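You operate a simulated robot arm through the tools that you are given. There is no shell and no other tool.

You run a simulated robot arm. Do the job below in one go: nothing can be reset, and whatever is moved stays where it is left.

TASK
Raise the window fan to the green ring and run it at low.
Fine: the ring stands at the top of the column, the orange lock ends tight.

It is judged by the outcome, as a careful person would: the job done as asked, and still so three seconds after it is handed in. It fails if anything else is knocked over, pushed out of place, dropped, spilled or broken.

THE ROBOT
A 6-joint arm with a two-finger gripper, fixed in place. Base frame: the origin is at the foot of the arm, x ahead of it, y to its left, z up. Units: m, degrees, N and s.
With the tool pointing down near the work surface it reaches from about 0.1 to 0.68 m from the base axis. Its first joint turns from -166.0 to 166.0 degrees. Payload 3.18 kg.
The tool frame sits at the grasp point between the pads (the TCP): z along the fingers, y along the line on which they close. The tips reach 0.03 m beyond it. Largest opening 0.144 m; the body of the gripper starts 0.103 m behind the TCP.
Orientation is that of the tool frame in the base frame, as [roll, pitch, yaw] about the fixed x, y, z axes, in that order (R = Rz(yaw) Ry(pitch) Rx(roll)). With the fingers straight down and closing along the base's y, the tool's x points along the base's -x, its y along +y and its z along -z.

THE INTERFACE
- The arm moves only by the tool play_rows. Its argument "targets" is a list of rows, each a list of 7 numbers: the turn, a rotation vector about the base's x, y, z in degrees, then the shift along the base's x, y, z in m, then the finger opening in m, from 0 to 0.144. In form: [[ax, ay, az, tx, ty, tz, claw], ...]. A call has 1 to 20 rows; each row shifts and turns the commanded pose from where the row before left it. Each row takes 0.2 s and may step no farther than 0.05 m and 8.6 degrees from the row before; otherwise, or with a gripper value out of range, the whole call is refused. Where a pose cannot be reached the arm comes as near as it can. A force on the tool above 40 N (or 10 N above the force at the start of the call, whichever is more), or a blocked arm, ends the call early, and 0.2 s more pass. The fingers move at their own pace and stop on an object; they squeeze with about 33 N. The grip force told is the motor's: it shows also when the fingers shut on nothing. Time passes only in rows, and 0.2 s behind the last, so rows that do not move let the fingers close. It gives the time, the measured TCP pose, the force on the tool (base axes), the opening and the grip force at its end, in the units of the frame above (readings bear some noise), with the torque about the TCP (base axes, N m) and any sound that the robot's microphone picked up.
- Cameras (640 x 400 px; columns grow to the right, rows downward): "scene" is fixed at [0.0579, -0.495, 1.1403]; the picture's right is [0.73, -0.68, 0.00], its down [-0.19, -0.20, -0.96] and it looks along [0.66, 0.70, -0.28] (base axes); focal length 318 px, centre (320, 200). "wrist" rides on the gripper at [0.076, 0.016, -0.143] in the tool frame; the picture's right is [-0.21, 0.98, 0.00], its down [-0.84, -0.18, -0.51] and it looks along [-0.50, -0.11, 0.86] (tool axes); focal length 218 px, centre (320, 200).
- get_image(camera): a new picture of that camera. No time passes.
- pixel_to_xyz(camera, pixels): for up to 12 pixels [column, row] of the newest picture of that camera ("zoom" is the newest enlarged one), the place [x, y, z] in the base frame of the surface seen there, good to about 0.002 m, but the place of the scene camera against the robot may be out by one fixed shift of up to 0.012 m in any direction. No time passes.
- inspect(camera, box): a new picture of the part [left, top, right, bottom] of that camera's present view, enlarged. No time passes.
- finish_job(): hands the job in; it is judged then, once.

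Open the gripper and draw the arm clear of the work before you hand the job in, unless the task says otherwise.

The tools are called after "Call:" as name(argument=value, ...) on one line, values as JSON. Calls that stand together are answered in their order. play_rows: Moves the arm, as the interface text tells. Its arguments: {"type":"object","properties":{"targets":{"type":"array","items":{"type":"array","items":{"type":"number"}}}},"required":["targets"]} The other tools are called the same way: get_image (camera) takes a picture; pixel_to_xyz (camera, pixels) gives the place of the surface under pixels of a picture; inspect (camera, box) takes an enlarged picture of a part of a camera's view; finish_job () hands the job in.

At the start:

```text
clock: 0.0
position: [0.3259, 0.149, 0.976]
ee_rot: [-180.0, 0.1, 179.9]
ft_force: [0.2, 0.4, 0.3]
torque: [0.01, -0.01, -0.02]
width: 0.1441
grip_force: 0.1
```

scene: 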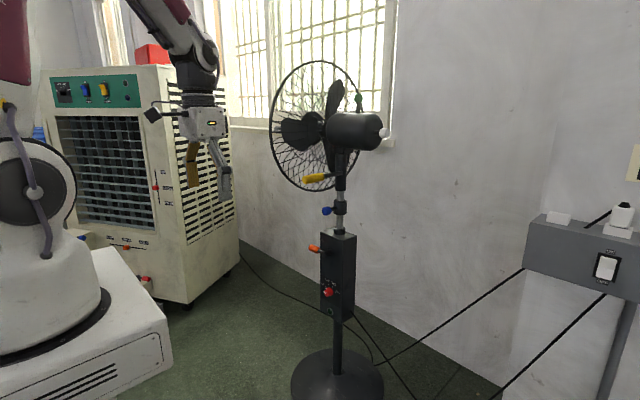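
wrist: 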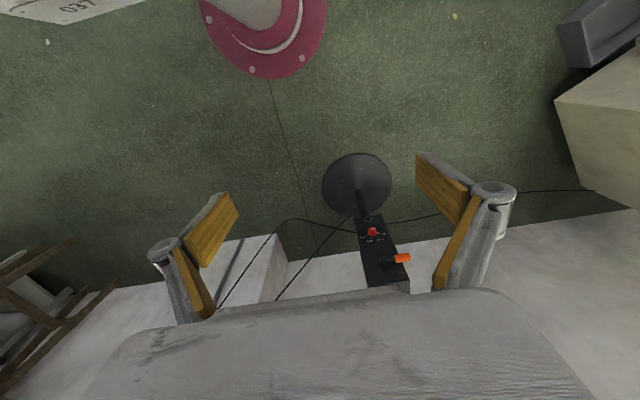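

The scene shows a pedestal fan at about columns 270-390, with an orange lever at (314,248), a red knob at (328,292), a blue knob at (327,210) and a yellow handle at (316,178). I will enlarge these areas to understand them.

Call:
inspect(camera="scene", box=[250, 150, 410, 250])

Call:
inspect(camera="scene", box=[280, 220, 400, 320])

Call:
inspect(camera="scene", box=[500, 130, 640, 330])

Call:
inspect(camera="wrist", box=[300, 130, 460, 310])

```text
4.00 times, centred on (330, 200) of scene
```

zoom: 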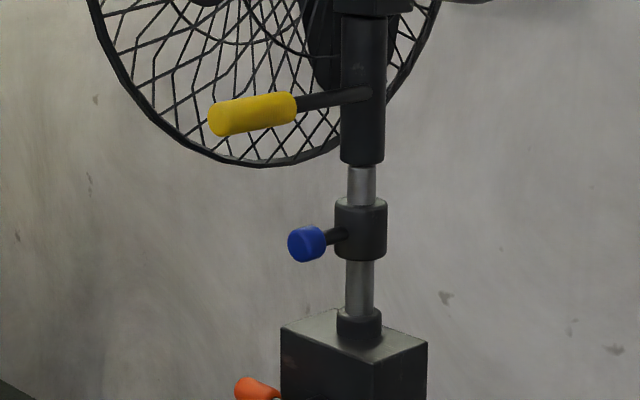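

```text
4.00 times, centred on (340, 270) of scene
```

zoom: 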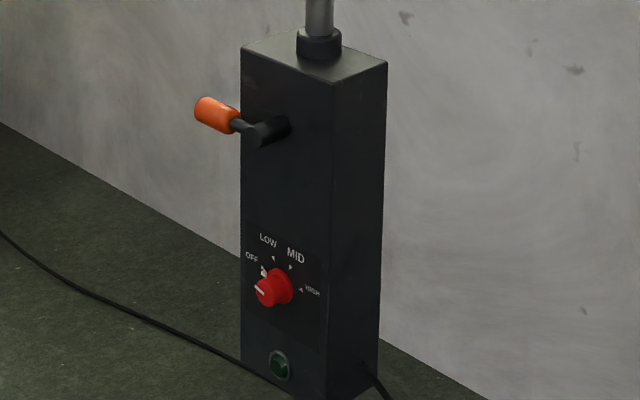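

```text
2.00 times, centred on (570, 230) of scene
```

zoom: 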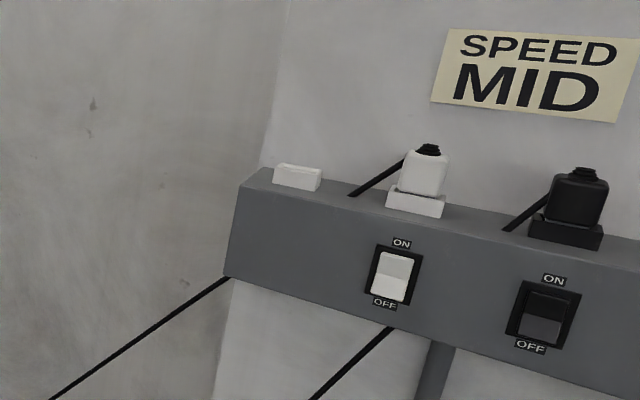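

```text
2.22 times, centred on (380, 220) of wrist
```

zoom: 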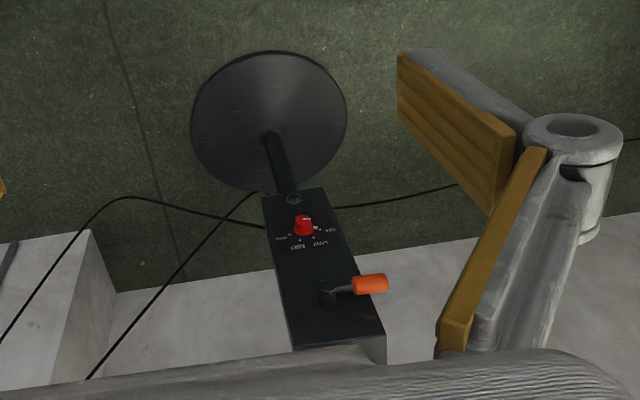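

The fan's control box has an orange lever at (314,248), an OFF/LOW/MID/HIGH dial and an indicator lamp, with a two-outlet strip on the right wall. I will look for the green ring on the column and trace the cables.

Call:
inspect(camera="scene", box=[260, 50, 420, 150])

Call:
inspect(camera="scene", box=[310, 300, 470, 400])

Call:
inspect(camera="scene", box=[230, 230, 390, 330])

Call:
inspect(camera="scene", box=[40, 60, 240, 300])

Call:
inspect(camera="scene", box=[310, 135, 370, 245])

```text
4.00 times, centred on (340, 100) of scene
```

zoom: 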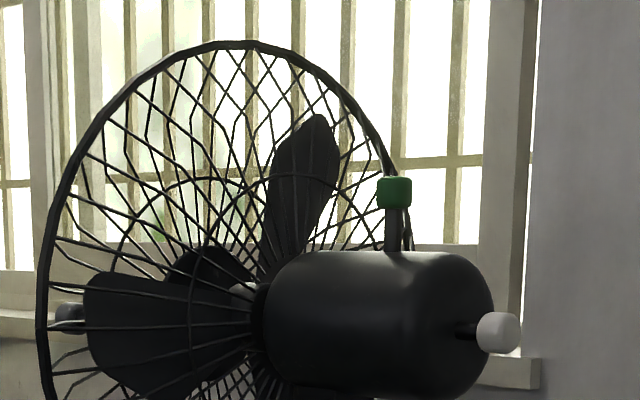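

```text
4.00 times, centred on (390, 350) of scene
```

zoom: 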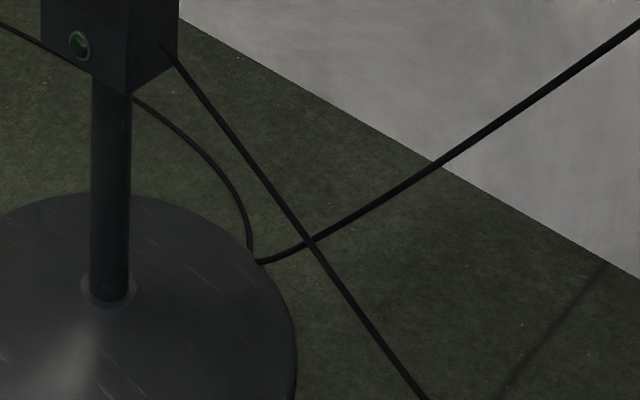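

```text
4.00 times, centred on (310, 280) of scene
```

zoom: 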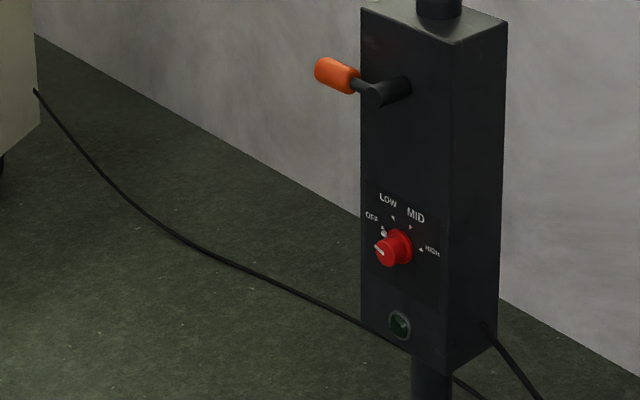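

```text
1.67 times, centred on (140, 180) of scene
```

zoom: 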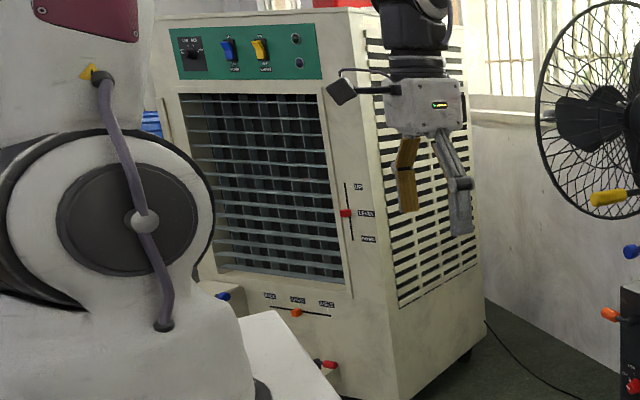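

```text
3.64 times, centred on (340, 190) of scene
```

zoom: 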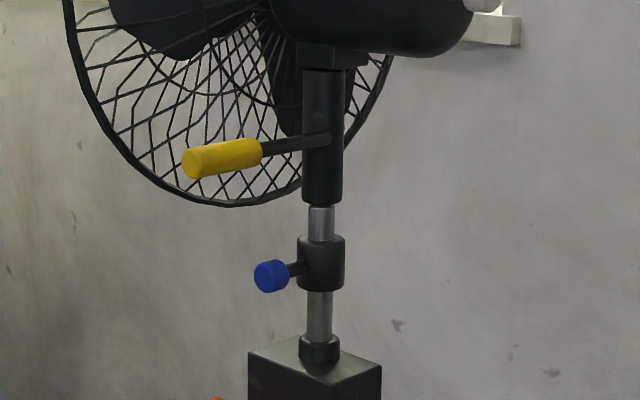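

I need positions of the fan parts and outlet strip; the box lever is at (314,248), the dial (328,292), the yellow handle (316,178) and the switches at (605,267). I'll query the places of these pixels.

Call:
get_image(camera="scene")

Call:
pixel_to_xyz(camera="scene", pixels=[[313, 179], [338, 183], [327, 211], [340, 208], [340, 223], [314, 248], [325, 250], [328, 292], [338, 240], [338, 330], [606, 267], [360, 97]])

Call:
pixel_to_xyz(camera="scene", pixels=[[622, 215], [530, 225], [340, 370], [328, 258], [350, 258], [322, 240], [352, 300], [280, 130], [384, 132], [355, 130], [325, 317], [353, 316]])

```text
taken
```

scene: 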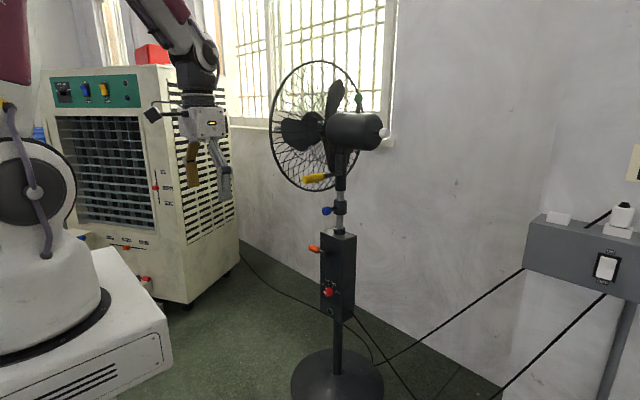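

```text
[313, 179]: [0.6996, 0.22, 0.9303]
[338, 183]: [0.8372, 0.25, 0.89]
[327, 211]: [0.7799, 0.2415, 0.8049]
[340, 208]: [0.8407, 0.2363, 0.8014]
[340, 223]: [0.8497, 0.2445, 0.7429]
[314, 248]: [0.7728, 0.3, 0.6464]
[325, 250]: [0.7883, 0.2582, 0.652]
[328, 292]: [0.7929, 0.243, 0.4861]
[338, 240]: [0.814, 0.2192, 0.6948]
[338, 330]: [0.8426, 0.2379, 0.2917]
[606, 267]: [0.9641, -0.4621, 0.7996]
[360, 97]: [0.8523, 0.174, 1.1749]
```

```text
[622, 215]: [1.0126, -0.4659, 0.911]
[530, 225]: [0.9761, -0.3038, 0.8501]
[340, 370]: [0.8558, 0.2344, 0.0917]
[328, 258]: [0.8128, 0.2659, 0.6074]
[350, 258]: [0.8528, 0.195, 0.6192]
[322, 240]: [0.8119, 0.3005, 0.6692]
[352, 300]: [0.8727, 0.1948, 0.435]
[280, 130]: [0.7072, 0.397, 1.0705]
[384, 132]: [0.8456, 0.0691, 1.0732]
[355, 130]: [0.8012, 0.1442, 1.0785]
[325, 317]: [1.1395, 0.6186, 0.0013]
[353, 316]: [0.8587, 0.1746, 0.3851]
```

Both switches on the strip (one at (605,267), the other partly out at (635,285)) need their states read. I'll zoom in and sample depth across them.

Call:
inspect(camera="scene", box=[584, 240, 640, 310])

Call:
inspect(camera="scene", box=[560, 120, 640, 240])

```text
5.71 times, centred on (612, 275) of scene
```

zoom: 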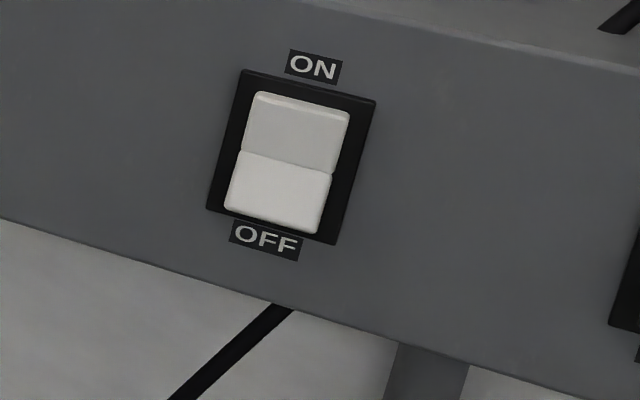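

```text
3.33 times, centred on (600, 180) of scene
```

zoom: 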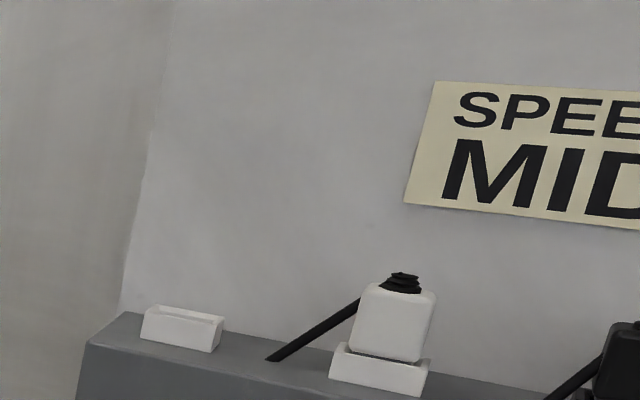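

I'll enlarge both switches side by side and measure depths on the rockers' upper and lower ends.

Call:
inspect(camera="scene", box=[590, 245, 624, 290])

Call:
pixel_to_xyz(camera="zoom", pixels=[[300, 120], [320, 150], [300, 190], [290, 230], [280, 280], [150, 200], [450, 200], [330, 60], [260, 330], [240, 360]])

```text
8.89 times, centred on (607, 268) of scene
```

zoom: 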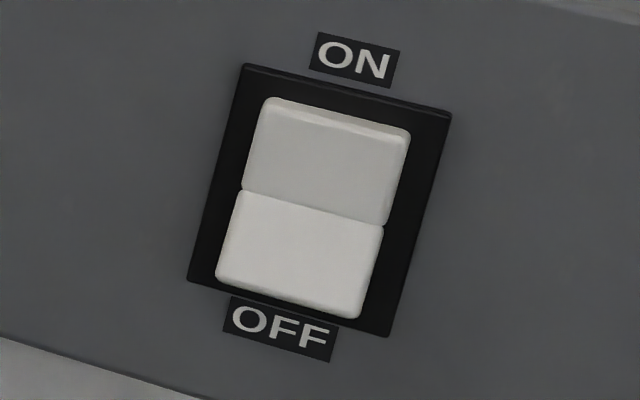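

```text
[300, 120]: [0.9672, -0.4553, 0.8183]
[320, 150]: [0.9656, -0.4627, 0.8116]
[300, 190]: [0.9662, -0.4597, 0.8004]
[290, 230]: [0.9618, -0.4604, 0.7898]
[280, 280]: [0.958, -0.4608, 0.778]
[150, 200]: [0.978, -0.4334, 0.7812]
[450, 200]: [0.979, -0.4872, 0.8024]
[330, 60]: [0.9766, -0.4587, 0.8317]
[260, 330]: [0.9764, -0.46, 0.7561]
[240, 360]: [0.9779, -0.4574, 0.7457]
```

The white rocker's lower half stands out farther (x 0.958 against 0.967), so its top is pressed in: ON. I'll do the same with the black one, just past the picture edge.

Call:
inspect(camera="scene", box=[600, 240, 640, 330])

Call:
inspect(camera="scene", box=[580, 180, 640, 340])

```text
4.44 times, centred on (620, 285) of scene
```

zoom: 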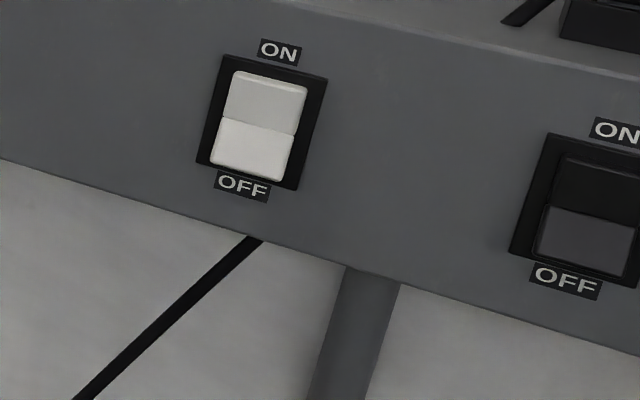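

```text
2.50 times, centred on (610, 260) of scene
```

zoom: 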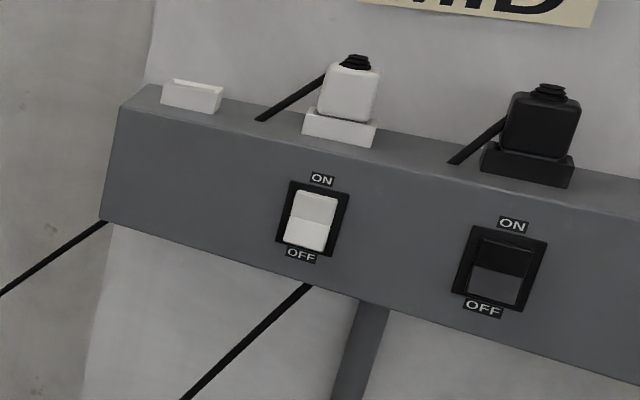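

The black rocker's centre is at about (500,272) in this zoom. I sample its depths.

Call:
pixel_to_xyz(camera="zoom", pixels=[[512, 248], [508, 258], [500, 265], [497, 280], [493, 290], [488, 298], [430, 270], [570, 270], [318, 200], [312, 240]])

Call:
pixel_to_xyz(camera="zoom", pixels=[[345, 90], [340, 128], [540, 120], [525, 165], [105, 220], [305, 285], [50, 255], [240, 340], [505, 250], [490, 293]])

```text
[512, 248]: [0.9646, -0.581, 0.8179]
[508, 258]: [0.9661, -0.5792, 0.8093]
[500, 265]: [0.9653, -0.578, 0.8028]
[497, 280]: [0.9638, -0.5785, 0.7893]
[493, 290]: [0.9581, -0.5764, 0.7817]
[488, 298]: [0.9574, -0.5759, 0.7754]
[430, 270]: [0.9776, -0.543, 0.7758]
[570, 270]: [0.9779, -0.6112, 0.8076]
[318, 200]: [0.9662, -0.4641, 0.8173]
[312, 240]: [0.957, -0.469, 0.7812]
```

```text
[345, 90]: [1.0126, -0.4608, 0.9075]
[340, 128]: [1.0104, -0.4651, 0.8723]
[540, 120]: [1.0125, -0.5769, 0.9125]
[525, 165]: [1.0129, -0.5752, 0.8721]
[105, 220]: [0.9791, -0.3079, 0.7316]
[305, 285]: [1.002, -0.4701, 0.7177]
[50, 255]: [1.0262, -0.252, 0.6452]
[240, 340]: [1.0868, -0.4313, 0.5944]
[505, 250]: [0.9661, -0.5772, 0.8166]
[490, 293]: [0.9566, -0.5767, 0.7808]
```

Both strip switches stand at ON (lower halves protrude) and both plugs are seated, so power is there. Now I check the arm's shoulder place (scene (40,190)) for reach and sample the yellow handle and lever for shape.

Call:
get_image(camera="scene")

Call:
pixel_to_xyz(camera="scene", pixels=[[35, 195], [50, 310], [100, 270], [195, 90], [304, 181], [308, 179], [318, 178], [323, 176], [330, 175], [310, 248], [318, 249], [321, 250]])

Call:
pixel_to_xyz(camera="scene", pixels=[[340, 150], [340, 165], [340, 190], [340, 195], [341, 202], [341, 213], [341, 218], [340, 231], [338, 236], [272, 120], [300, 186], [349, 160]])

```text
taken
```

scene: 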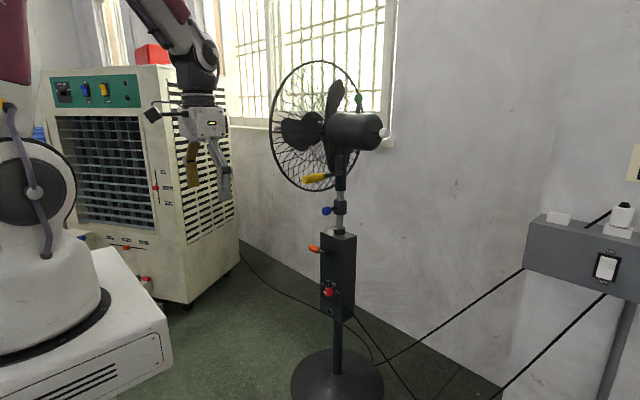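

```text
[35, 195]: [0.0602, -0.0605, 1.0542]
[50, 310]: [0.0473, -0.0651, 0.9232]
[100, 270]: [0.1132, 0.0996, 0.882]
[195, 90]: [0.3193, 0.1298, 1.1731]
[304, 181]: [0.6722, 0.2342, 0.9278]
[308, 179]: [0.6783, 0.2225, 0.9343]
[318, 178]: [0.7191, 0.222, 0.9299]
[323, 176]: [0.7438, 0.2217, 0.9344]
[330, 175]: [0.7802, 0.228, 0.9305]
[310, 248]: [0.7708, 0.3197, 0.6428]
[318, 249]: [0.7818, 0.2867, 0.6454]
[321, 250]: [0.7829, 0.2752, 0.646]
```

```text
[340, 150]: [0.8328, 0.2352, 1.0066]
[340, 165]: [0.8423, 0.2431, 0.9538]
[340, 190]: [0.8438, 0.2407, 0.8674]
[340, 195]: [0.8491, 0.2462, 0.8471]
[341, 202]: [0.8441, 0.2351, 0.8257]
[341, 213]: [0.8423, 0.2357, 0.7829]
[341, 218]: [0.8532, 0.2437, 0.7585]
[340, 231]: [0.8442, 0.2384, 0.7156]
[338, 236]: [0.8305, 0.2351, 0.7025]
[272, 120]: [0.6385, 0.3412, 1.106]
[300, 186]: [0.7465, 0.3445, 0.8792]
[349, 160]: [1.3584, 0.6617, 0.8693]
```

The arm's shoulder is near z 1.05 and the fan parts sit at x 0.67–0.80, z 0.48–0.93, so a level tool pointing forward can reach them. I'll tip the tool from down to forward while moving to about (0.55, 0.10, 0.85), well short of the fan.

Call:
play_rows(targets=[[0, -8.2, 0, 0.02, -0.004, -0.01, 0.144], [0, -8.2, 0, 0.02, -0.004, -0.01, 0.144], [0, -8.2, 0, 0.02, -0.004, -0.01, 0.144], [0, -8.2, 0, 0.02, -0.004, -0.01, 0.144], [0, -8.2, 0, 0.02, -0.004, -0.01, 0.144], [0, -8.2, 0, 0.02, -0.004, -0.01, 0.144], [0, -8.2, 0, 0.02, -0.004, -0.01, 0.144], [0, -8.2, 0, 0.02, -0.004, -0.01, 0.144], [0, -8.2, 0, 0.02, -0.004, -0.01, 0.144], [0, -8.2, 0, 0.02, -0.004, -0.01, 0.144], [0, -8.0, 0, 0.02, -0.004, -0.01, 0.144]])

Call:
get_image(camera="wrist")

Call:
get_image(camera="scene")

```text
clock: 2.4
position: [0.5292, 0.1202, 1.0351]
ee_rot: [176.8, 71.7, 178.0]
ft_force: [0.0, 0.2, 1.5]
torque: [-0.03, 0.0, -0.02]
width: 0.1441
grip_force: 0.0
out of reach, approached as far as the arm can: row 5, 6, 7, 8, 9, 10, 11
```

```text
taken
```

wrist: 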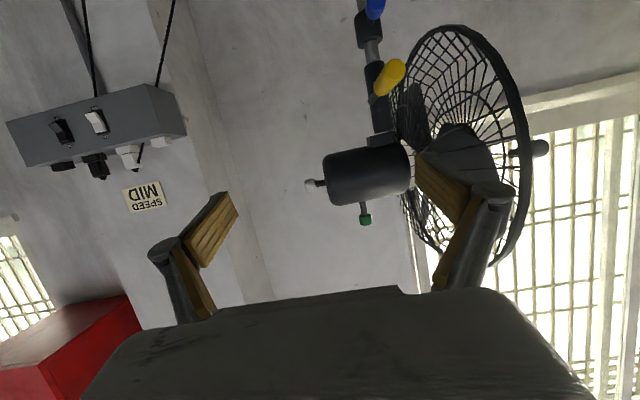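

```text
taken
```

scene: 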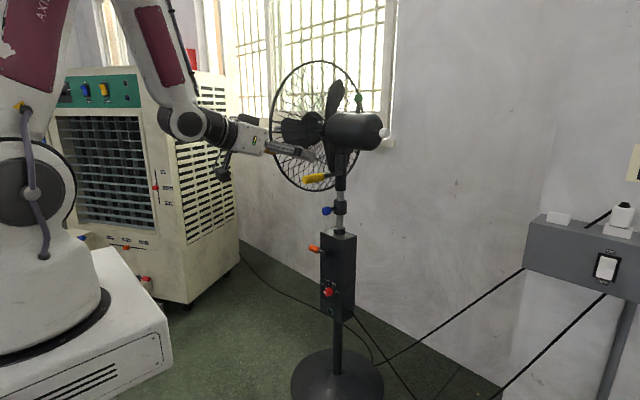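

The arm folded too tightly there: it stopped at pitch 71.7 with the TCP at (0.529, 0.120, 1.035). I'll move to the right and further out, with small steps, to let it unfold while finishing the tilt.

Call:
play_rows(targets=[[0, 0, 0, 0.02, -0.03, 0, 0.144], [0, 0, 0, 0.02, -0.03, 0, 0.144], [0, 0, 0, 0.02, -0.03, 0, 0.144]])

```text
clock: 3.2
position: [0.5897, 0.0652, 1.0613]
ee_rot: [179.5, 71.4, 179.2]
ft_force: [0.2, 0.0, 1.0]
torque: [0.01, -0.03, 0.02]
width: 0.1441
grip_force: 0.1
out of reach, approached as far as the arm can: row 1, 2, 3
```

The arm remains at its inner limit; the picture shows it strongly folded. I'll lower the tool (keeping x about 0.6, y near 0.05) to lengthen the shoulder-to-wrist distance and see whether it frees up.

Call:
play_rows(targets=[[0, 0, 0, 0.02, 0, -0.03, 0.144], [0, 0, 0, 0.02, 0, -0.03, 0.144], [0, 0, 0, 0.0, 0, -0.03, 0.144], [0, 0, 0, 0.0, 0, -0.03, 0.144]])

Call:
get_image(camera="scene")

```text
clock: 4.2
position: [0.6557, 0.0929, 0.9885]
ee_rot: [-176.1, 71.1, -175.6]
ft_force: [0.9, 0.4, -0.1]
torque: [-0.01, -0.02, -0.01]
width: 0.144
grip_force: 0.0
out of reach, approached as far as the arm can: row 1, 2, 3, 4
```

```text
taken
```

scene: 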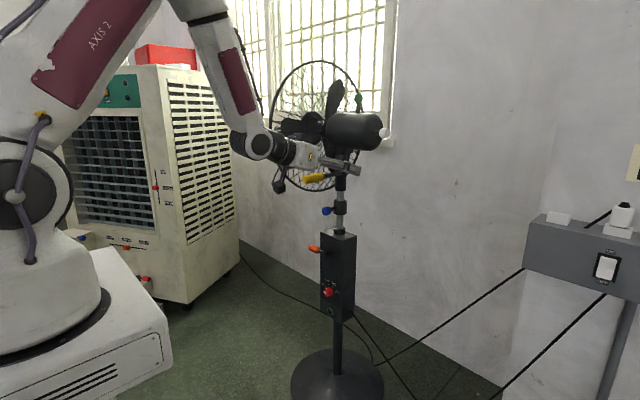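

The forearm hangs nearly vertical with the tool bent upward at the wrist; the tilt may be limited by the wrist bend. I'll measure forearm points (205,20), (232,75), (252,125), (262,145) to work out the geometry.

Call:
pixel_to_xyz(camera="scene", pixels=[[205, 20], [220, 50], [235, 80], [248, 115], [262, 145], [285, 150], [310, 155], [200, 5], [100, 60], [20, 130], [340, 165], [25, 195]])

Call:
inspect(camera="scene", box=[200, 90, 400, 220])

Call:
inspect(camera="scene", box=[0, -100, 320, 100])

```text
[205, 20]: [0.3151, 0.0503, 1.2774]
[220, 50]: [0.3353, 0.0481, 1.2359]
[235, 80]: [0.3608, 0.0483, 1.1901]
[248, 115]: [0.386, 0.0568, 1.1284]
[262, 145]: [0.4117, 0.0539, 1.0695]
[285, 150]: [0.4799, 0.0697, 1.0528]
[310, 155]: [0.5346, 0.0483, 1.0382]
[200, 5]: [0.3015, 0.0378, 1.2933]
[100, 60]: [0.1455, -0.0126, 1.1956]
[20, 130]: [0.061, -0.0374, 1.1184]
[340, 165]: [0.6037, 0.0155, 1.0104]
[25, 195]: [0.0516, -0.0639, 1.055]
```

```text
3.08 times, centred on (300, 155) of scene
```

zoom: 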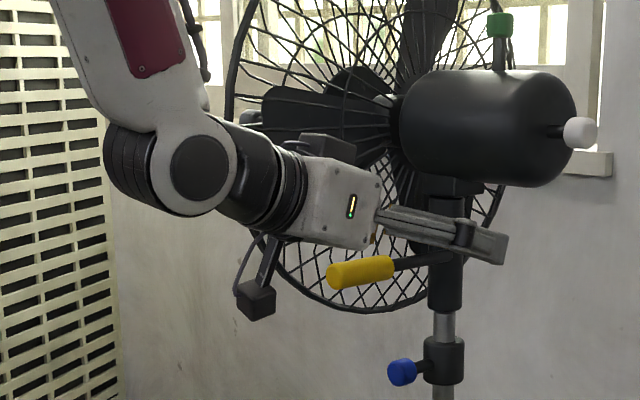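

```text
refused: -100 is not a number from 0 to 400
```

The wrist bend is only about 46 degrees, so this is likely a wrist alignment problem rather than true reach. I'll send rows that don't move to see whether the commanded pose still pulls the arm.

Call:
play_rows(targets=[[0, 0, 0, 0, 0, 0, 0.144]])

```text
clock: 4.6
position: [0.6568, 0.0922, 0.9898]
ee_rot: [-176.1, 71.2, -175.5]
ft_force: [-0.7, 0.6, -0.4]
torque: [-0.01, -0.02, -0.01]
width: 0.1438
grip_force: 0.0
```

A row without motion reports no reach problem, and in both stuck poses the forearm sat at about 25 degrees with the wrist bent about +46, so the wrist bend seems limited on that side. I'll go back to tool-down, then swing the tool sideways around the forearm axis (to the right, away from the fan) so the wrist bends upward on its other side.

Call:
play_rows(targets=[[0, 7.9, 0, -0.023, -0.01, -0.004, 0.144], [0, 7.9, 0, -0.023, -0.01, -0.004, 0.144], [0, 7.9, 0, -0.023, -0.01, -0.004, 0.144], [0, 7.9, 0, -0.023, -0.01, -0.004, 0.144], [0, 7.9, 0, -0.023, -0.01, -0.004, 0.144], [0, 7.9, 0, -0.023, -0.01, -0.004, 0.144], [0, 7.9, 0, -0.023, -0.01, -0.004, 0.144], [0, 7.9, 0, -0.023, -0.01, -0.004, 0.144], [0, 7.9, 0, -0.023, -0.01, -0.004, 0.144]])

Call:
get_image(camera="scene")

```text
clock: 6.8
position: [0.5031, -0.0343, 0.9726]
ee_rot: [-166.3, 15.3, -170.4]
ft_force: [0.4, 0.1, 0.4]
torque: [-0.02, 0.02, 0.03]
width: 0.1442
grip_force: 0.1
out of reach, approached as far as the arm can: row 1, 5, 6, 7
stopped in row 9: the arm was blocked; the commanded pose is now the measured one
```

```text
taken
```

scene: 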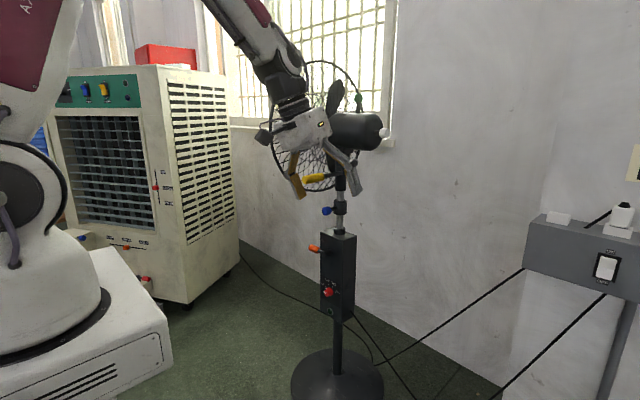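

The arm stopped by the wrist alignment (no contact force) at (0.503, -0.034, 0.973), tilted about 20 degrees off vertical. I'll straighten it to exactly tool-down with small turns.

Call:
play_rows(targets=[[4.1, 5.43, -2.55, -0.01, 0.005, 0, 0.144], [4.1, 5.43, -2.55, -0.01, 0.005, 0, 0.144], [4.1, 5.43, -2.55, -0.01, 0.005, 0, 0.144]])

Call:
get_image(camera="scene")

```text
clock: 7.6
position: [0.4711, -0.02, 0.9715]
ee_rot: [-180.0, 0.1, -179.9]
ft_force: [-0.3, 0.0, 0.4]
torque: [-0.01, -0.01, 0.0]
width: 0.1438
grip_force: 0.0
```

```text
taken
```

scene: 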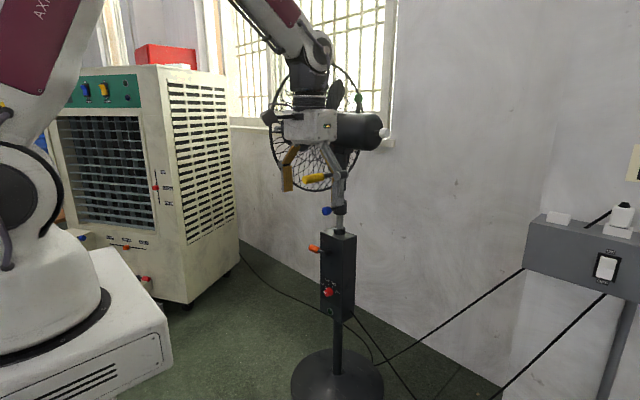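

Tool is now straight down at (0.471, -0.020, 0.972). I'll measure the forearm line at (265,15), (285,30), (318,52) to get its axis before the sideways swing.

Call:
pixel_to_xyz(camera="scene", pixels=[[255, 5], [265, 15], [275, 25], [285, 32], [300, 42], [318, 52], [312, 80], [310, 100], [320, 125], [20, 190], [60, 60]])

Call:
inspect(camera="scene", box=[200, 0, 400, 200])

```text
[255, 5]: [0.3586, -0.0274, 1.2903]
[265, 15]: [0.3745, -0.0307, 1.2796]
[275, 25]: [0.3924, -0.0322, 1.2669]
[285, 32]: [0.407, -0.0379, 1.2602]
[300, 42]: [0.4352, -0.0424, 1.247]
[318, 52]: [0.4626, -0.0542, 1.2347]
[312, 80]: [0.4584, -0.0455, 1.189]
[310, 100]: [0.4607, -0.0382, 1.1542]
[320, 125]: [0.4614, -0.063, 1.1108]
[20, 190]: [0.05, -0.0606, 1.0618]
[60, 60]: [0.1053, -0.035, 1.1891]
```

```text
2.00 times, centred on (300, 100) of scene
```

zoom: 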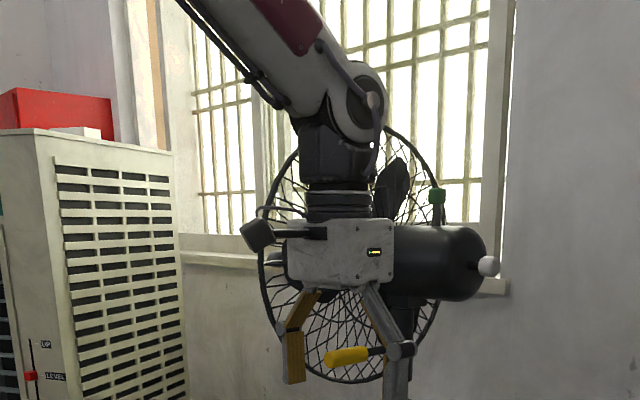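

The forearm points about 60 degrees off straight down, along (0.87, -0.04, -0.49), with the wrist centre near (0.471, -0.02, 1.25). I'll swing the tool around this axis to the right by 90 degrees as the first half, keeping the wrist in place.

Call:
play_rows(targets=[[-7.118, 0.295, 4.026, -0.0002, -0.0347, 0.0022, 0.144], [-7.118, 0.295, 4.026, 0.0022, -0.0341, 0.0064, 0.144], [-7.118, 0.295, 4.026, 0.0046, -0.0328, 0.0106, 0.144], [-7.118, 0.295, 4.026, 0.0069, -0.0308, 0.0145, 0.144], [-7.118, 0.295, 4.026, 0.0091, -0.0283, 0.0182, 0.144], [-7.118, 0.295, 4.026, 0.0111, -0.0251, 0.0214, 0.144], [-7.118, 0.295, 4.026, 0.0128, -0.0214, 0.0243, 0.144], [-7.118, 0.295, 4.026, 0.0143, -0.0173, 0.0266, 0.144], [-7.118, 0.295, 4.026, 0.0155, -0.0128, 0.0284, 0.144], [-7.118, 0.295, 4.026, 0.0164, -0.0081, 0.0296, 0.144], [-7.118, 0.295, 4.026, 0.0169, -0.0032, 0.0302, 0.144]])

Call:
get_image(camera="scene")

```text
clock: 10.0
position: [0.5776, -0.302, 1.1812]
ee_rot: [-106.2, -27.6, -147.8]
ft_force: [-0.2, 0.4, -0.2]
torque: [-0.03, -0.03, 0.01]
width: 0.1443
grip_force: 0.1
out of reach, approached as far as the arm can: row 8, 9, 10, 11
```

```text
taken
```

scene: 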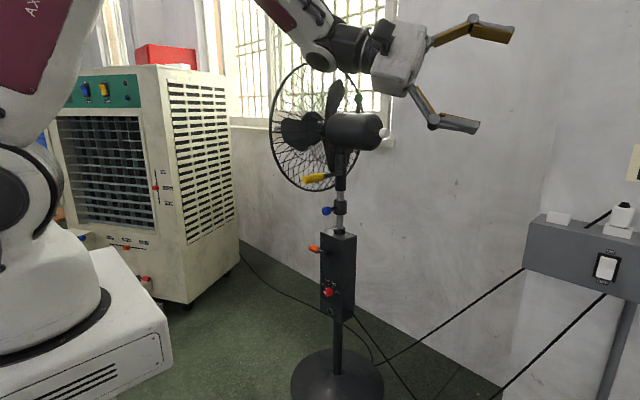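

The swing hit a limit at about 65 degrees, ending at (0.578, -0.302, 1.181). I'll zoom on the arm to understand its joints.

Call:
inspect(camera="scene", box=[220, 0, 540, 200])

Call:
inspect(camera="scene", box=[0, 0, 320, 200])

Call:
get_image(camera="wrist")

Call:
pixel_to_xyz(camera="scene", pixels=[[265, 5], [280, 15], [295, 20], [310, 35], [322, 55], [350, 45], [400, 60], [375, 40]])

```text
2.00 times, centred on (380, 100) of scene
```

zoom: 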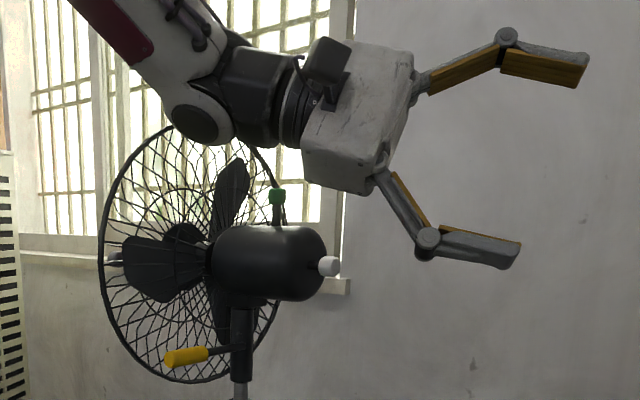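

```text
2.00 times, centred on (160, 100) of scene
```

zoom: 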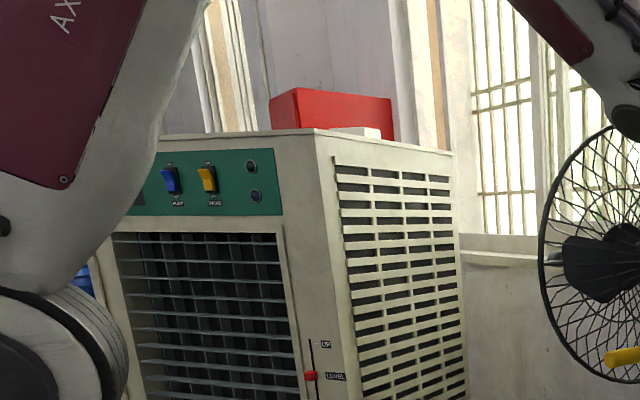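

```text
taken
```

wrist: 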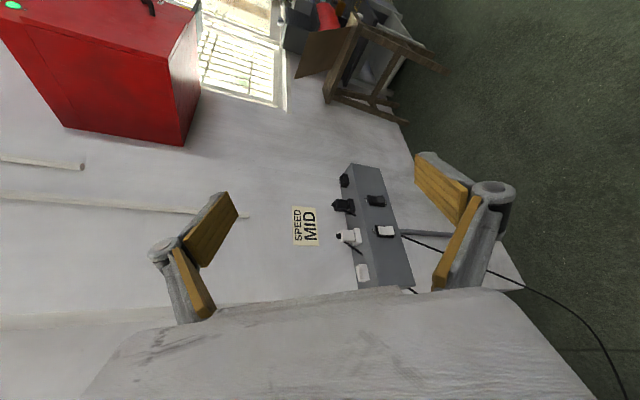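

```text
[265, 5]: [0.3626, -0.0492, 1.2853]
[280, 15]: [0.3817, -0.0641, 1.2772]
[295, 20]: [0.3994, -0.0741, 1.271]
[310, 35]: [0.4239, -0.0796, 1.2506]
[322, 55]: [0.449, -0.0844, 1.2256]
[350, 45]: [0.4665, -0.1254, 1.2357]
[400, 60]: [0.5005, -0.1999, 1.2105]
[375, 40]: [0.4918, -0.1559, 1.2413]
```

The orientation did follow as commanded (tool now points right); only the position is 3 cm off. I'll continue the swing with four more rows and check.

Call:
play_rows(targets=[[-7.118, 0.295, 4.026, 0.0171, 0.0018, 0.0302, 0.144], [-7.118, 0.295, 4.026, 0.017, 0.0067, 0.0296, 0.144], [-7.118, 0.295, 4.026, 0.0165, 0.0115, 0.0284, 0.144], [-7.118, 0.295, 4.026, 0.0157, 0.016, 0.0266, 0.144]])

Call:
get_image(camera="scene")

```text
clock: 11.0
position: [0.6481, -0.2919, 1.3176]
ee_rot: [-77.0, -43.8, -148.8]
ft_force: [-0.1, -0.3, 0.0]
torque: [-0.03, -0.04, 0.02]
width: 0.144
grip_force: 0.1
out of reach, approached as far as the arm can: row 1, 2, 3, 4
```

```text
taken
```

scene: 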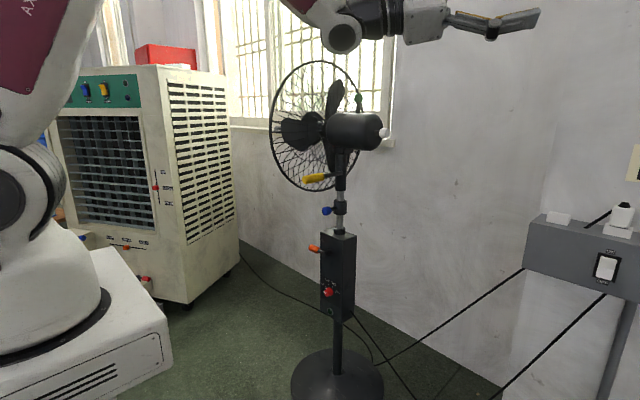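

Orientation keeps following while position drifts slightly. I'll test whether pure translation from here is reachable by moving 3 cm back toward the left and down.

Call:
play_rows(targets=[[0, 0, 0, 0, 0.015, -0.01, 0.144], [0, 0, 0, 0, 0.015, -0.01, 0.144]])

```text
clock: 11.6
position: [0.6558, -0.2824, 1.319]
ee_rot: [-77.4, -43.9, -148.5]
ft_force: [-0.6, 0.3, 0.0]
torque: [0.02, -0.01, 0.0]
width: 0.1438
grip_force: 0.1
out of reach, approached as far as the arm can: row 1, 2
```

The limit follows the wrist bend (about 50 degrees either way), so a fully level tool is not possible low down, but a tool tilted 55–70 degrees from vertical is. I'll swing back to tool-down along the same path, then work with a tilted tool.

Call:
play_rows(targets=[[7.118, -0.295, -4.026, -0.0157, -0.016, -0.0266, 0.144], [7.118, -0.295, -4.026, -0.0165, -0.0115, -0.0284, 0.144], [7.118, -0.295, -4.026, -0.017, -0.0067, -0.0296, 0.144], [7.118, -0.295, -4.026, -0.0171, -0.0018, -0.0302, 0.144], [7.118, -0.295, -4.026, -0.0169, 0.0032, -0.0302, 0.144], [7.118, -0.295, -4.026, -0.0164, 0.0081, -0.0296, 0.144], [7.118, -0.295, -4.026, -0.0155, 0.0128, -0.0284, 0.144], [7.118, -0.295, -4.026, -0.0143, 0.0173, -0.0266, 0.144], [7.118, -0.295, -4.026, -0.0128, 0.0214, -0.0243, 0.144], [7.118, -0.295, -4.026, -0.0111, 0.0251, -0.0214, 0.144], [7.118, -0.295, -4.026, -0.0091, 0.0283, -0.0182, 0.144], [7.118, -0.295, -4.026, -0.0069, 0.0308, -0.0145, 0.144], [7.118, -0.295, -4.026, -0.0046, 0.0328, -0.0106, 0.144], [7.118, -0.295, -4.026, -0.0022, 0.0341, -0.0064, 0.144], [7.118, -0.295, -4.026, 0.0002, 0.0347, -0.0022, 0.144]])

Call:
get_image(camera="scene")

```text
clock: 14.8
position: [0.4778, -0.0672, 0.9911]
ee_rot: [180.0, 0.4, 180.0]
ft_force: [-0.2, 0.4, -0.2]
torque: [-0.03, 0.03, -0.02]
width: 0.144
grip_force: 0.1
```

```text
taken
```

scene: 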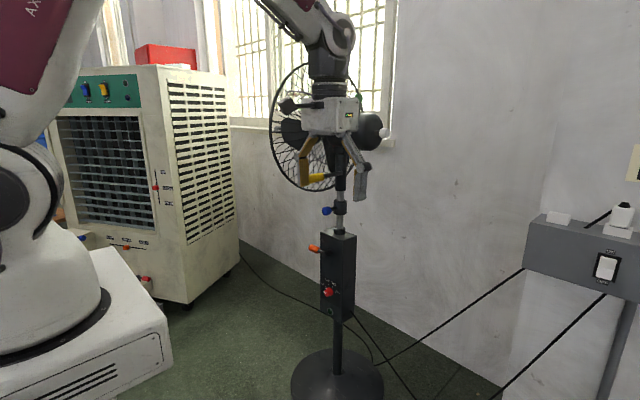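

Back at tool-down (0.478, -0.067, 0.991) without trouble. Now I turn to the fan's azimuth (about 17 degrees) and tilt the tool up 60 degrees in the arm's own plane, which avoids the wrist misalignment.

Call:
play_rows(targets=[[0, 0, 3.4, -0.0038, 0.0414, -0.008, 0.1], [0, 0, 3.4, -0.0038, 0.0414, -0.008, 0.1], [0, 0, 3.4, -0.0038, 0.0414, -0.008, 0.1], [0, 0, 3.4, -0.0038, 0.0414, -0.008, 0.1], [0, 0, 3.4, -0.0038, 0.0414, -0.008, 0.1], [2.19, -7.17, 0, 0.01434, 0.00438, -0.021, 0.1], [2.19, -7.17, 0, 0.01434, 0.00438, -0.021, 0.1], [2.19, -7.17, 0, 0.01434, 0.00438, -0.021, 0.1], [2.19, -7.17, 0, 0.01434, 0.00438, -0.021, 0.1], [2.19, -7.17, 0, 0.01434, 0.00438, -0.021, 0.1], [2.19, -7.17, 0, 0.01434, 0.00438, -0.021, 0.1], [2.19, -7.17, 0, 0.01434, 0.00438, -0.021, 0.1], [2.19, -7.17, 0, 0.01434, 0.00438, -0.021, 0.1]])

Call:
get_image(camera="scene")

Call:
get_image(camera="wrist")

```text
clock: 17.6
position: [0.5735, 0.1719, 0.7815]
ee_rot: [-179.7, 60.2, -162.9]
ft_force: [0.5, 0.0, -0.6]
torque: [0.0, 0.01, 0.02]
width: 0.1002
grip_force: 0.1
```

```text
taken
```

scene: 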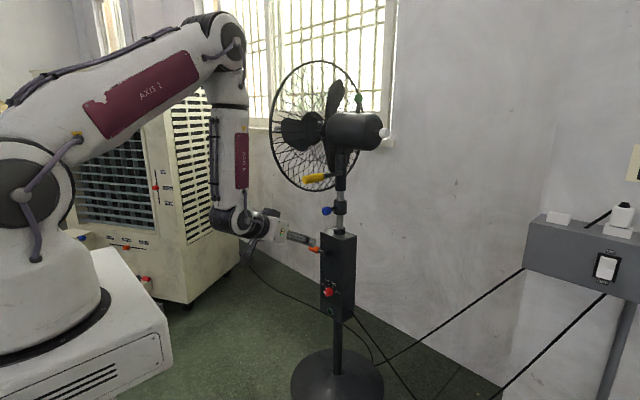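

```text
taken
```

wrist: 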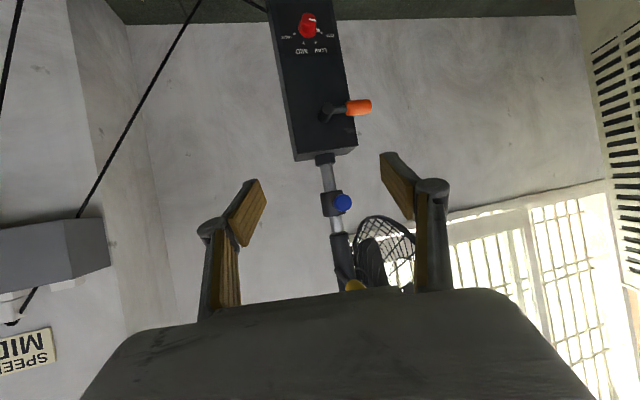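

That worked exactly: the tool is tilted 60 degrees at (0.574, 0.172, 0.782), and the wrist camera sees the box upside down with the lever at (350,108) and dial at (308,25). I'll zoom in on these and measure.

Call:
inspect(camera="wrist", box=[260, 0, 400, 90])

Call:
inspect(camera="wrist", box=[280, 60, 420, 160])

Call:
inspect(camera="wrist", box=[270, 140, 430, 300])

Call:
pixel_to_xyz(camera="scene", pixels=[[232, 48], [240, 218], [225, 100], [230, 150], [20, 195], [150, 95], [262, 225], [290, 235]])

```text
4.44 times, centred on (330, 45) of wrist
```

zoom: 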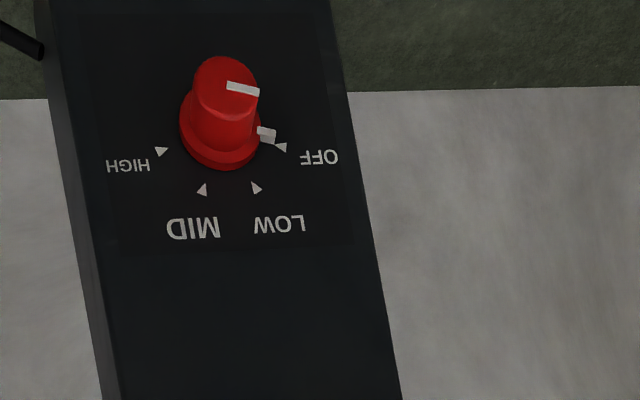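

```text
4.00 times, centred on (350, 110) of wrist
```

zoom: 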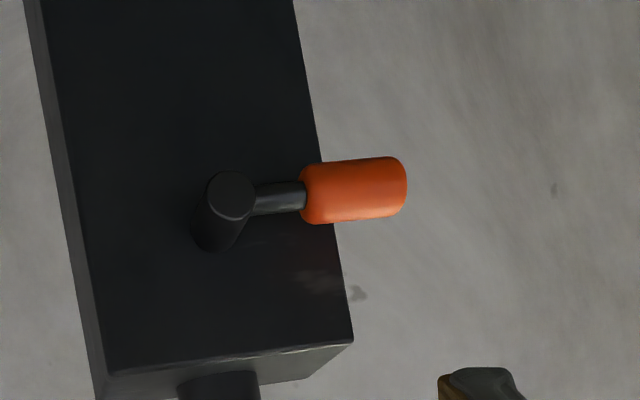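

```text
2.50 times, centred on (350, 220) of wrist
```

zoom: 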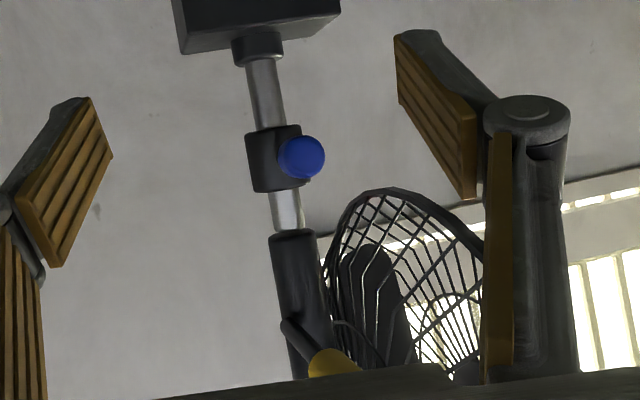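

```text
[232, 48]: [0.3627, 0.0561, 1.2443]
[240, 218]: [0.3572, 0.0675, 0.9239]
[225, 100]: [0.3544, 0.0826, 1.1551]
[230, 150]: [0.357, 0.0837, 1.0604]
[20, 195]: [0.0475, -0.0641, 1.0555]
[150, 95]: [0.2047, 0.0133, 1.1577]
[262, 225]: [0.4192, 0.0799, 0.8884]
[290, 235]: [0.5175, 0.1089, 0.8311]
```

I'll measure the lever, hub, box, dial and marks with the wrist camera, which is tied to the robot.

Call:
pixel_to_xyz(camera="wrist", pixels=[[327.5, 107], [324, 116], [338, 109], [347, 109], [358, 107], [369, 106], [320, 90], [340, 130], [308, 25], [311, 20], [300, 145], [352, 147]])

Call:
inspect(camera="wrist", box=[260, 0, 400, 90])

Call:
pixel_to_xyz(camera="zoom", pixels=[[225, 85], [245, 90], [215, 150], [268, 132], [280, 147], [256, 187], [203, 189], [162, 152], [200, 120], [245, 120], [225, 165], [300, 200]])

```text
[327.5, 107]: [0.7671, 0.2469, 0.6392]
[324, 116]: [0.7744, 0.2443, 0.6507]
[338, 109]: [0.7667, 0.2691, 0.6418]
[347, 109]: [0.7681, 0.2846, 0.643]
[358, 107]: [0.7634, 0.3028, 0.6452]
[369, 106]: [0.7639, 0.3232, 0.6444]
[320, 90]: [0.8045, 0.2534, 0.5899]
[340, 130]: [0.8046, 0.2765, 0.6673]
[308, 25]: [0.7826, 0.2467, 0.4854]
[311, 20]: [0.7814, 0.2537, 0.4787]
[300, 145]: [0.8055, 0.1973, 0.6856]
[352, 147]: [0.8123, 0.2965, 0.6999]
```

```text
4.44 times, centred on (330, 45) of wrist
```

zoom: 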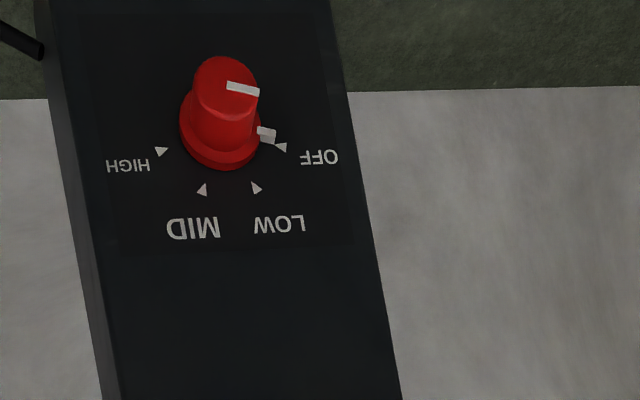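

```text
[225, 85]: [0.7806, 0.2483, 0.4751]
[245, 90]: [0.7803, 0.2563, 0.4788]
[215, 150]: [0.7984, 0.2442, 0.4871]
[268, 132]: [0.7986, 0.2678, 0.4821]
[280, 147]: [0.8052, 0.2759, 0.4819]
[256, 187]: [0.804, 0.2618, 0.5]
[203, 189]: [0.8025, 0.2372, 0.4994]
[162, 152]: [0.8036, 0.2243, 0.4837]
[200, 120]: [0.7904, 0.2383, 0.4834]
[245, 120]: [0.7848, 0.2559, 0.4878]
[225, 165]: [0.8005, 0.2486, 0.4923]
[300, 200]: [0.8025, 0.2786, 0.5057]
```

Wrist-camera measures: lever hub at (0.767, 0.247, 0.645), orange grip y 0.285–0.325 at x 0.767, z 0.645; dial centre (0.78, 0.25, 0.476) with OFF, LOW, MID and HIGH marks about 48 degrees apart. I'll close the fingers and bring them just above the orange grip.

Call:
play_rows(targets=[[0, 0, 0, 0.031, 0.022, -0.012, 0.0], [0, 0, 0, 0.031, 0.022, -0.012, 0.0], [0, 0, 0, 0.031, 0.022, -0.012, 0.0], [0, 0, 0, 0.031, 0.022, -0.012, 0.0], [0, 0, 0, 0.031, 0.022, -0.012, 0.0], [0, 0, 0, 0.031, 0.022, -0.012, 0.0]])

Call:
get_image(camera="wrist")

Call:
inspect(camera="scene", box=[240, 170, 400, 320])

```text
clock: 19.0
position: [0.762, 0.3051, 0.7107]
ee_rot: [-179.8, 60.2, -162.9]
ft_force: [0.4, 1.0, -0.2]
torque: [-0.02, -0.02, 0.0]
width: 0.0
grip_force: 30.6
```

```text
taken
```

wrist: 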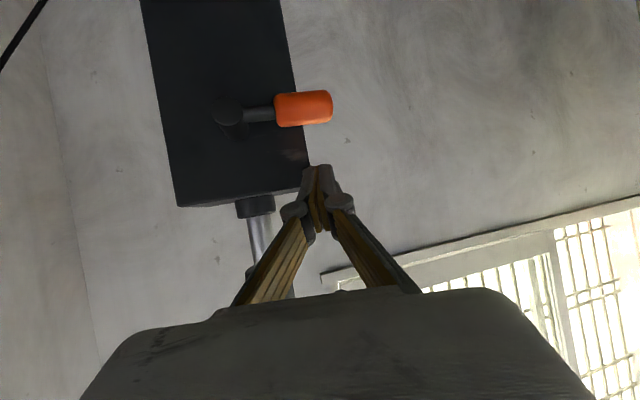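

```text
2.67 times, centred on (320, 245) of scene
```

zoom: 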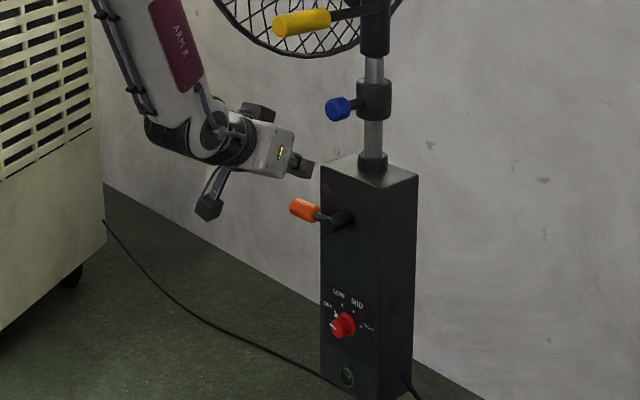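

The closed fingers (tip at (318,170)) are above the orange grip (303,107). I'll re-measure the lever from this closer view and zoom in on the area near it for any markings.

Call:
pixel_to_xyz(camera="wrist", pixels=[[227, 113], [232, 128], [258, 114], [280, 110], [303, 97], [303, 108], [303, 120], [328, 105], [318, 172], [180, 205], [302, 190], [200, 150]])

Call:
inspect(camera="wrist", box=[180, 60, 360, 220])

```text
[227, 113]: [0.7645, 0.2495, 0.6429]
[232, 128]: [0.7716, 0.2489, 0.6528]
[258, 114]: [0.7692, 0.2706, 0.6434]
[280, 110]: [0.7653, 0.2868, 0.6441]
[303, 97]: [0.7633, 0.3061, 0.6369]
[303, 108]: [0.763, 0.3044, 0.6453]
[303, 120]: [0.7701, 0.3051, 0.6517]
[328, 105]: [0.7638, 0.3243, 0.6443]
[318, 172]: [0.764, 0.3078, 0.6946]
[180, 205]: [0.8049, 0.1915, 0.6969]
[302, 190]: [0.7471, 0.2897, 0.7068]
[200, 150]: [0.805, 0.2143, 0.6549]
```

```text
2.50 times, centred on (270, 140) of wrist
```

zoom: 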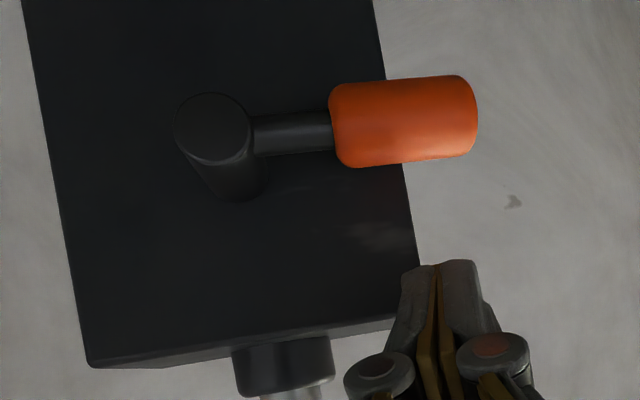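

No markings by the lever. I'll lower the closed fingers onto the orange grip in small steps and watch the force to see whether it yields downward (counter-clockwise seen from the front, the usual loosening way).

Call:
play_rows(targets=[[0, 0, 0, 0, 0, -0.015, 0.0], [0, 0, 0, 0, 0, -0.015, 0.0], [0, 0, 0, 0, 0, -0.006, 0.0], [0, 0, 0, 0, 0, -0.004, 0.0]])

```text
clock: 20.0
position: [0.7633, 0.3055, 0.6713]
ee_rot: [-179.8, 60.2, -162.9]
ft_force: [1.6, 0.5, 3.0]
torque: [0.02, -0.07, -0.04]
width: 0.0
grip_force: 30.6
```

A first light touch shows (3 N upward). I push a little farther down in 4 mm steps.

Call:
play_rows(targets=[[0, 0, 0, 0, 0, -0.004, 0.0], [0, 0, 0, 0, 0, -0.004, 0.0], [0, 0, 0, 0, 0, 0, 0.0]])

Call:
inspect(camera="wrist", box=[180, 60, 360, 220])

```text
clock: 20.8
position: [0.7607, 0.3054, 0.6643]
ee_rot: [-179.8, 60.2, -162.8]
ft_force: [5.6, 2.5, 4.8]
torque: [0.04, -0.21, 0.07]
width: 0.0
grip_force: 31.1
```

```text
2.50 times, centred on (270, 140) of wrist
```

zoom: 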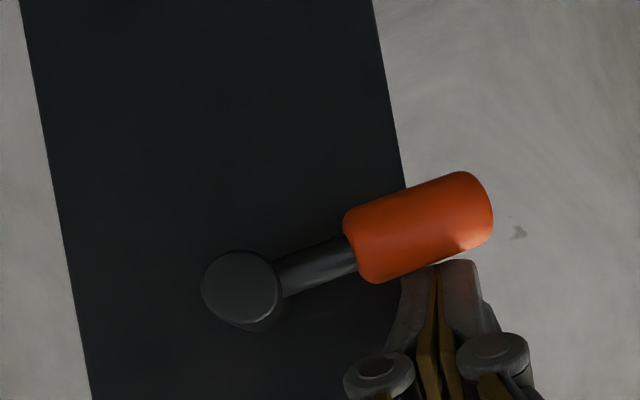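

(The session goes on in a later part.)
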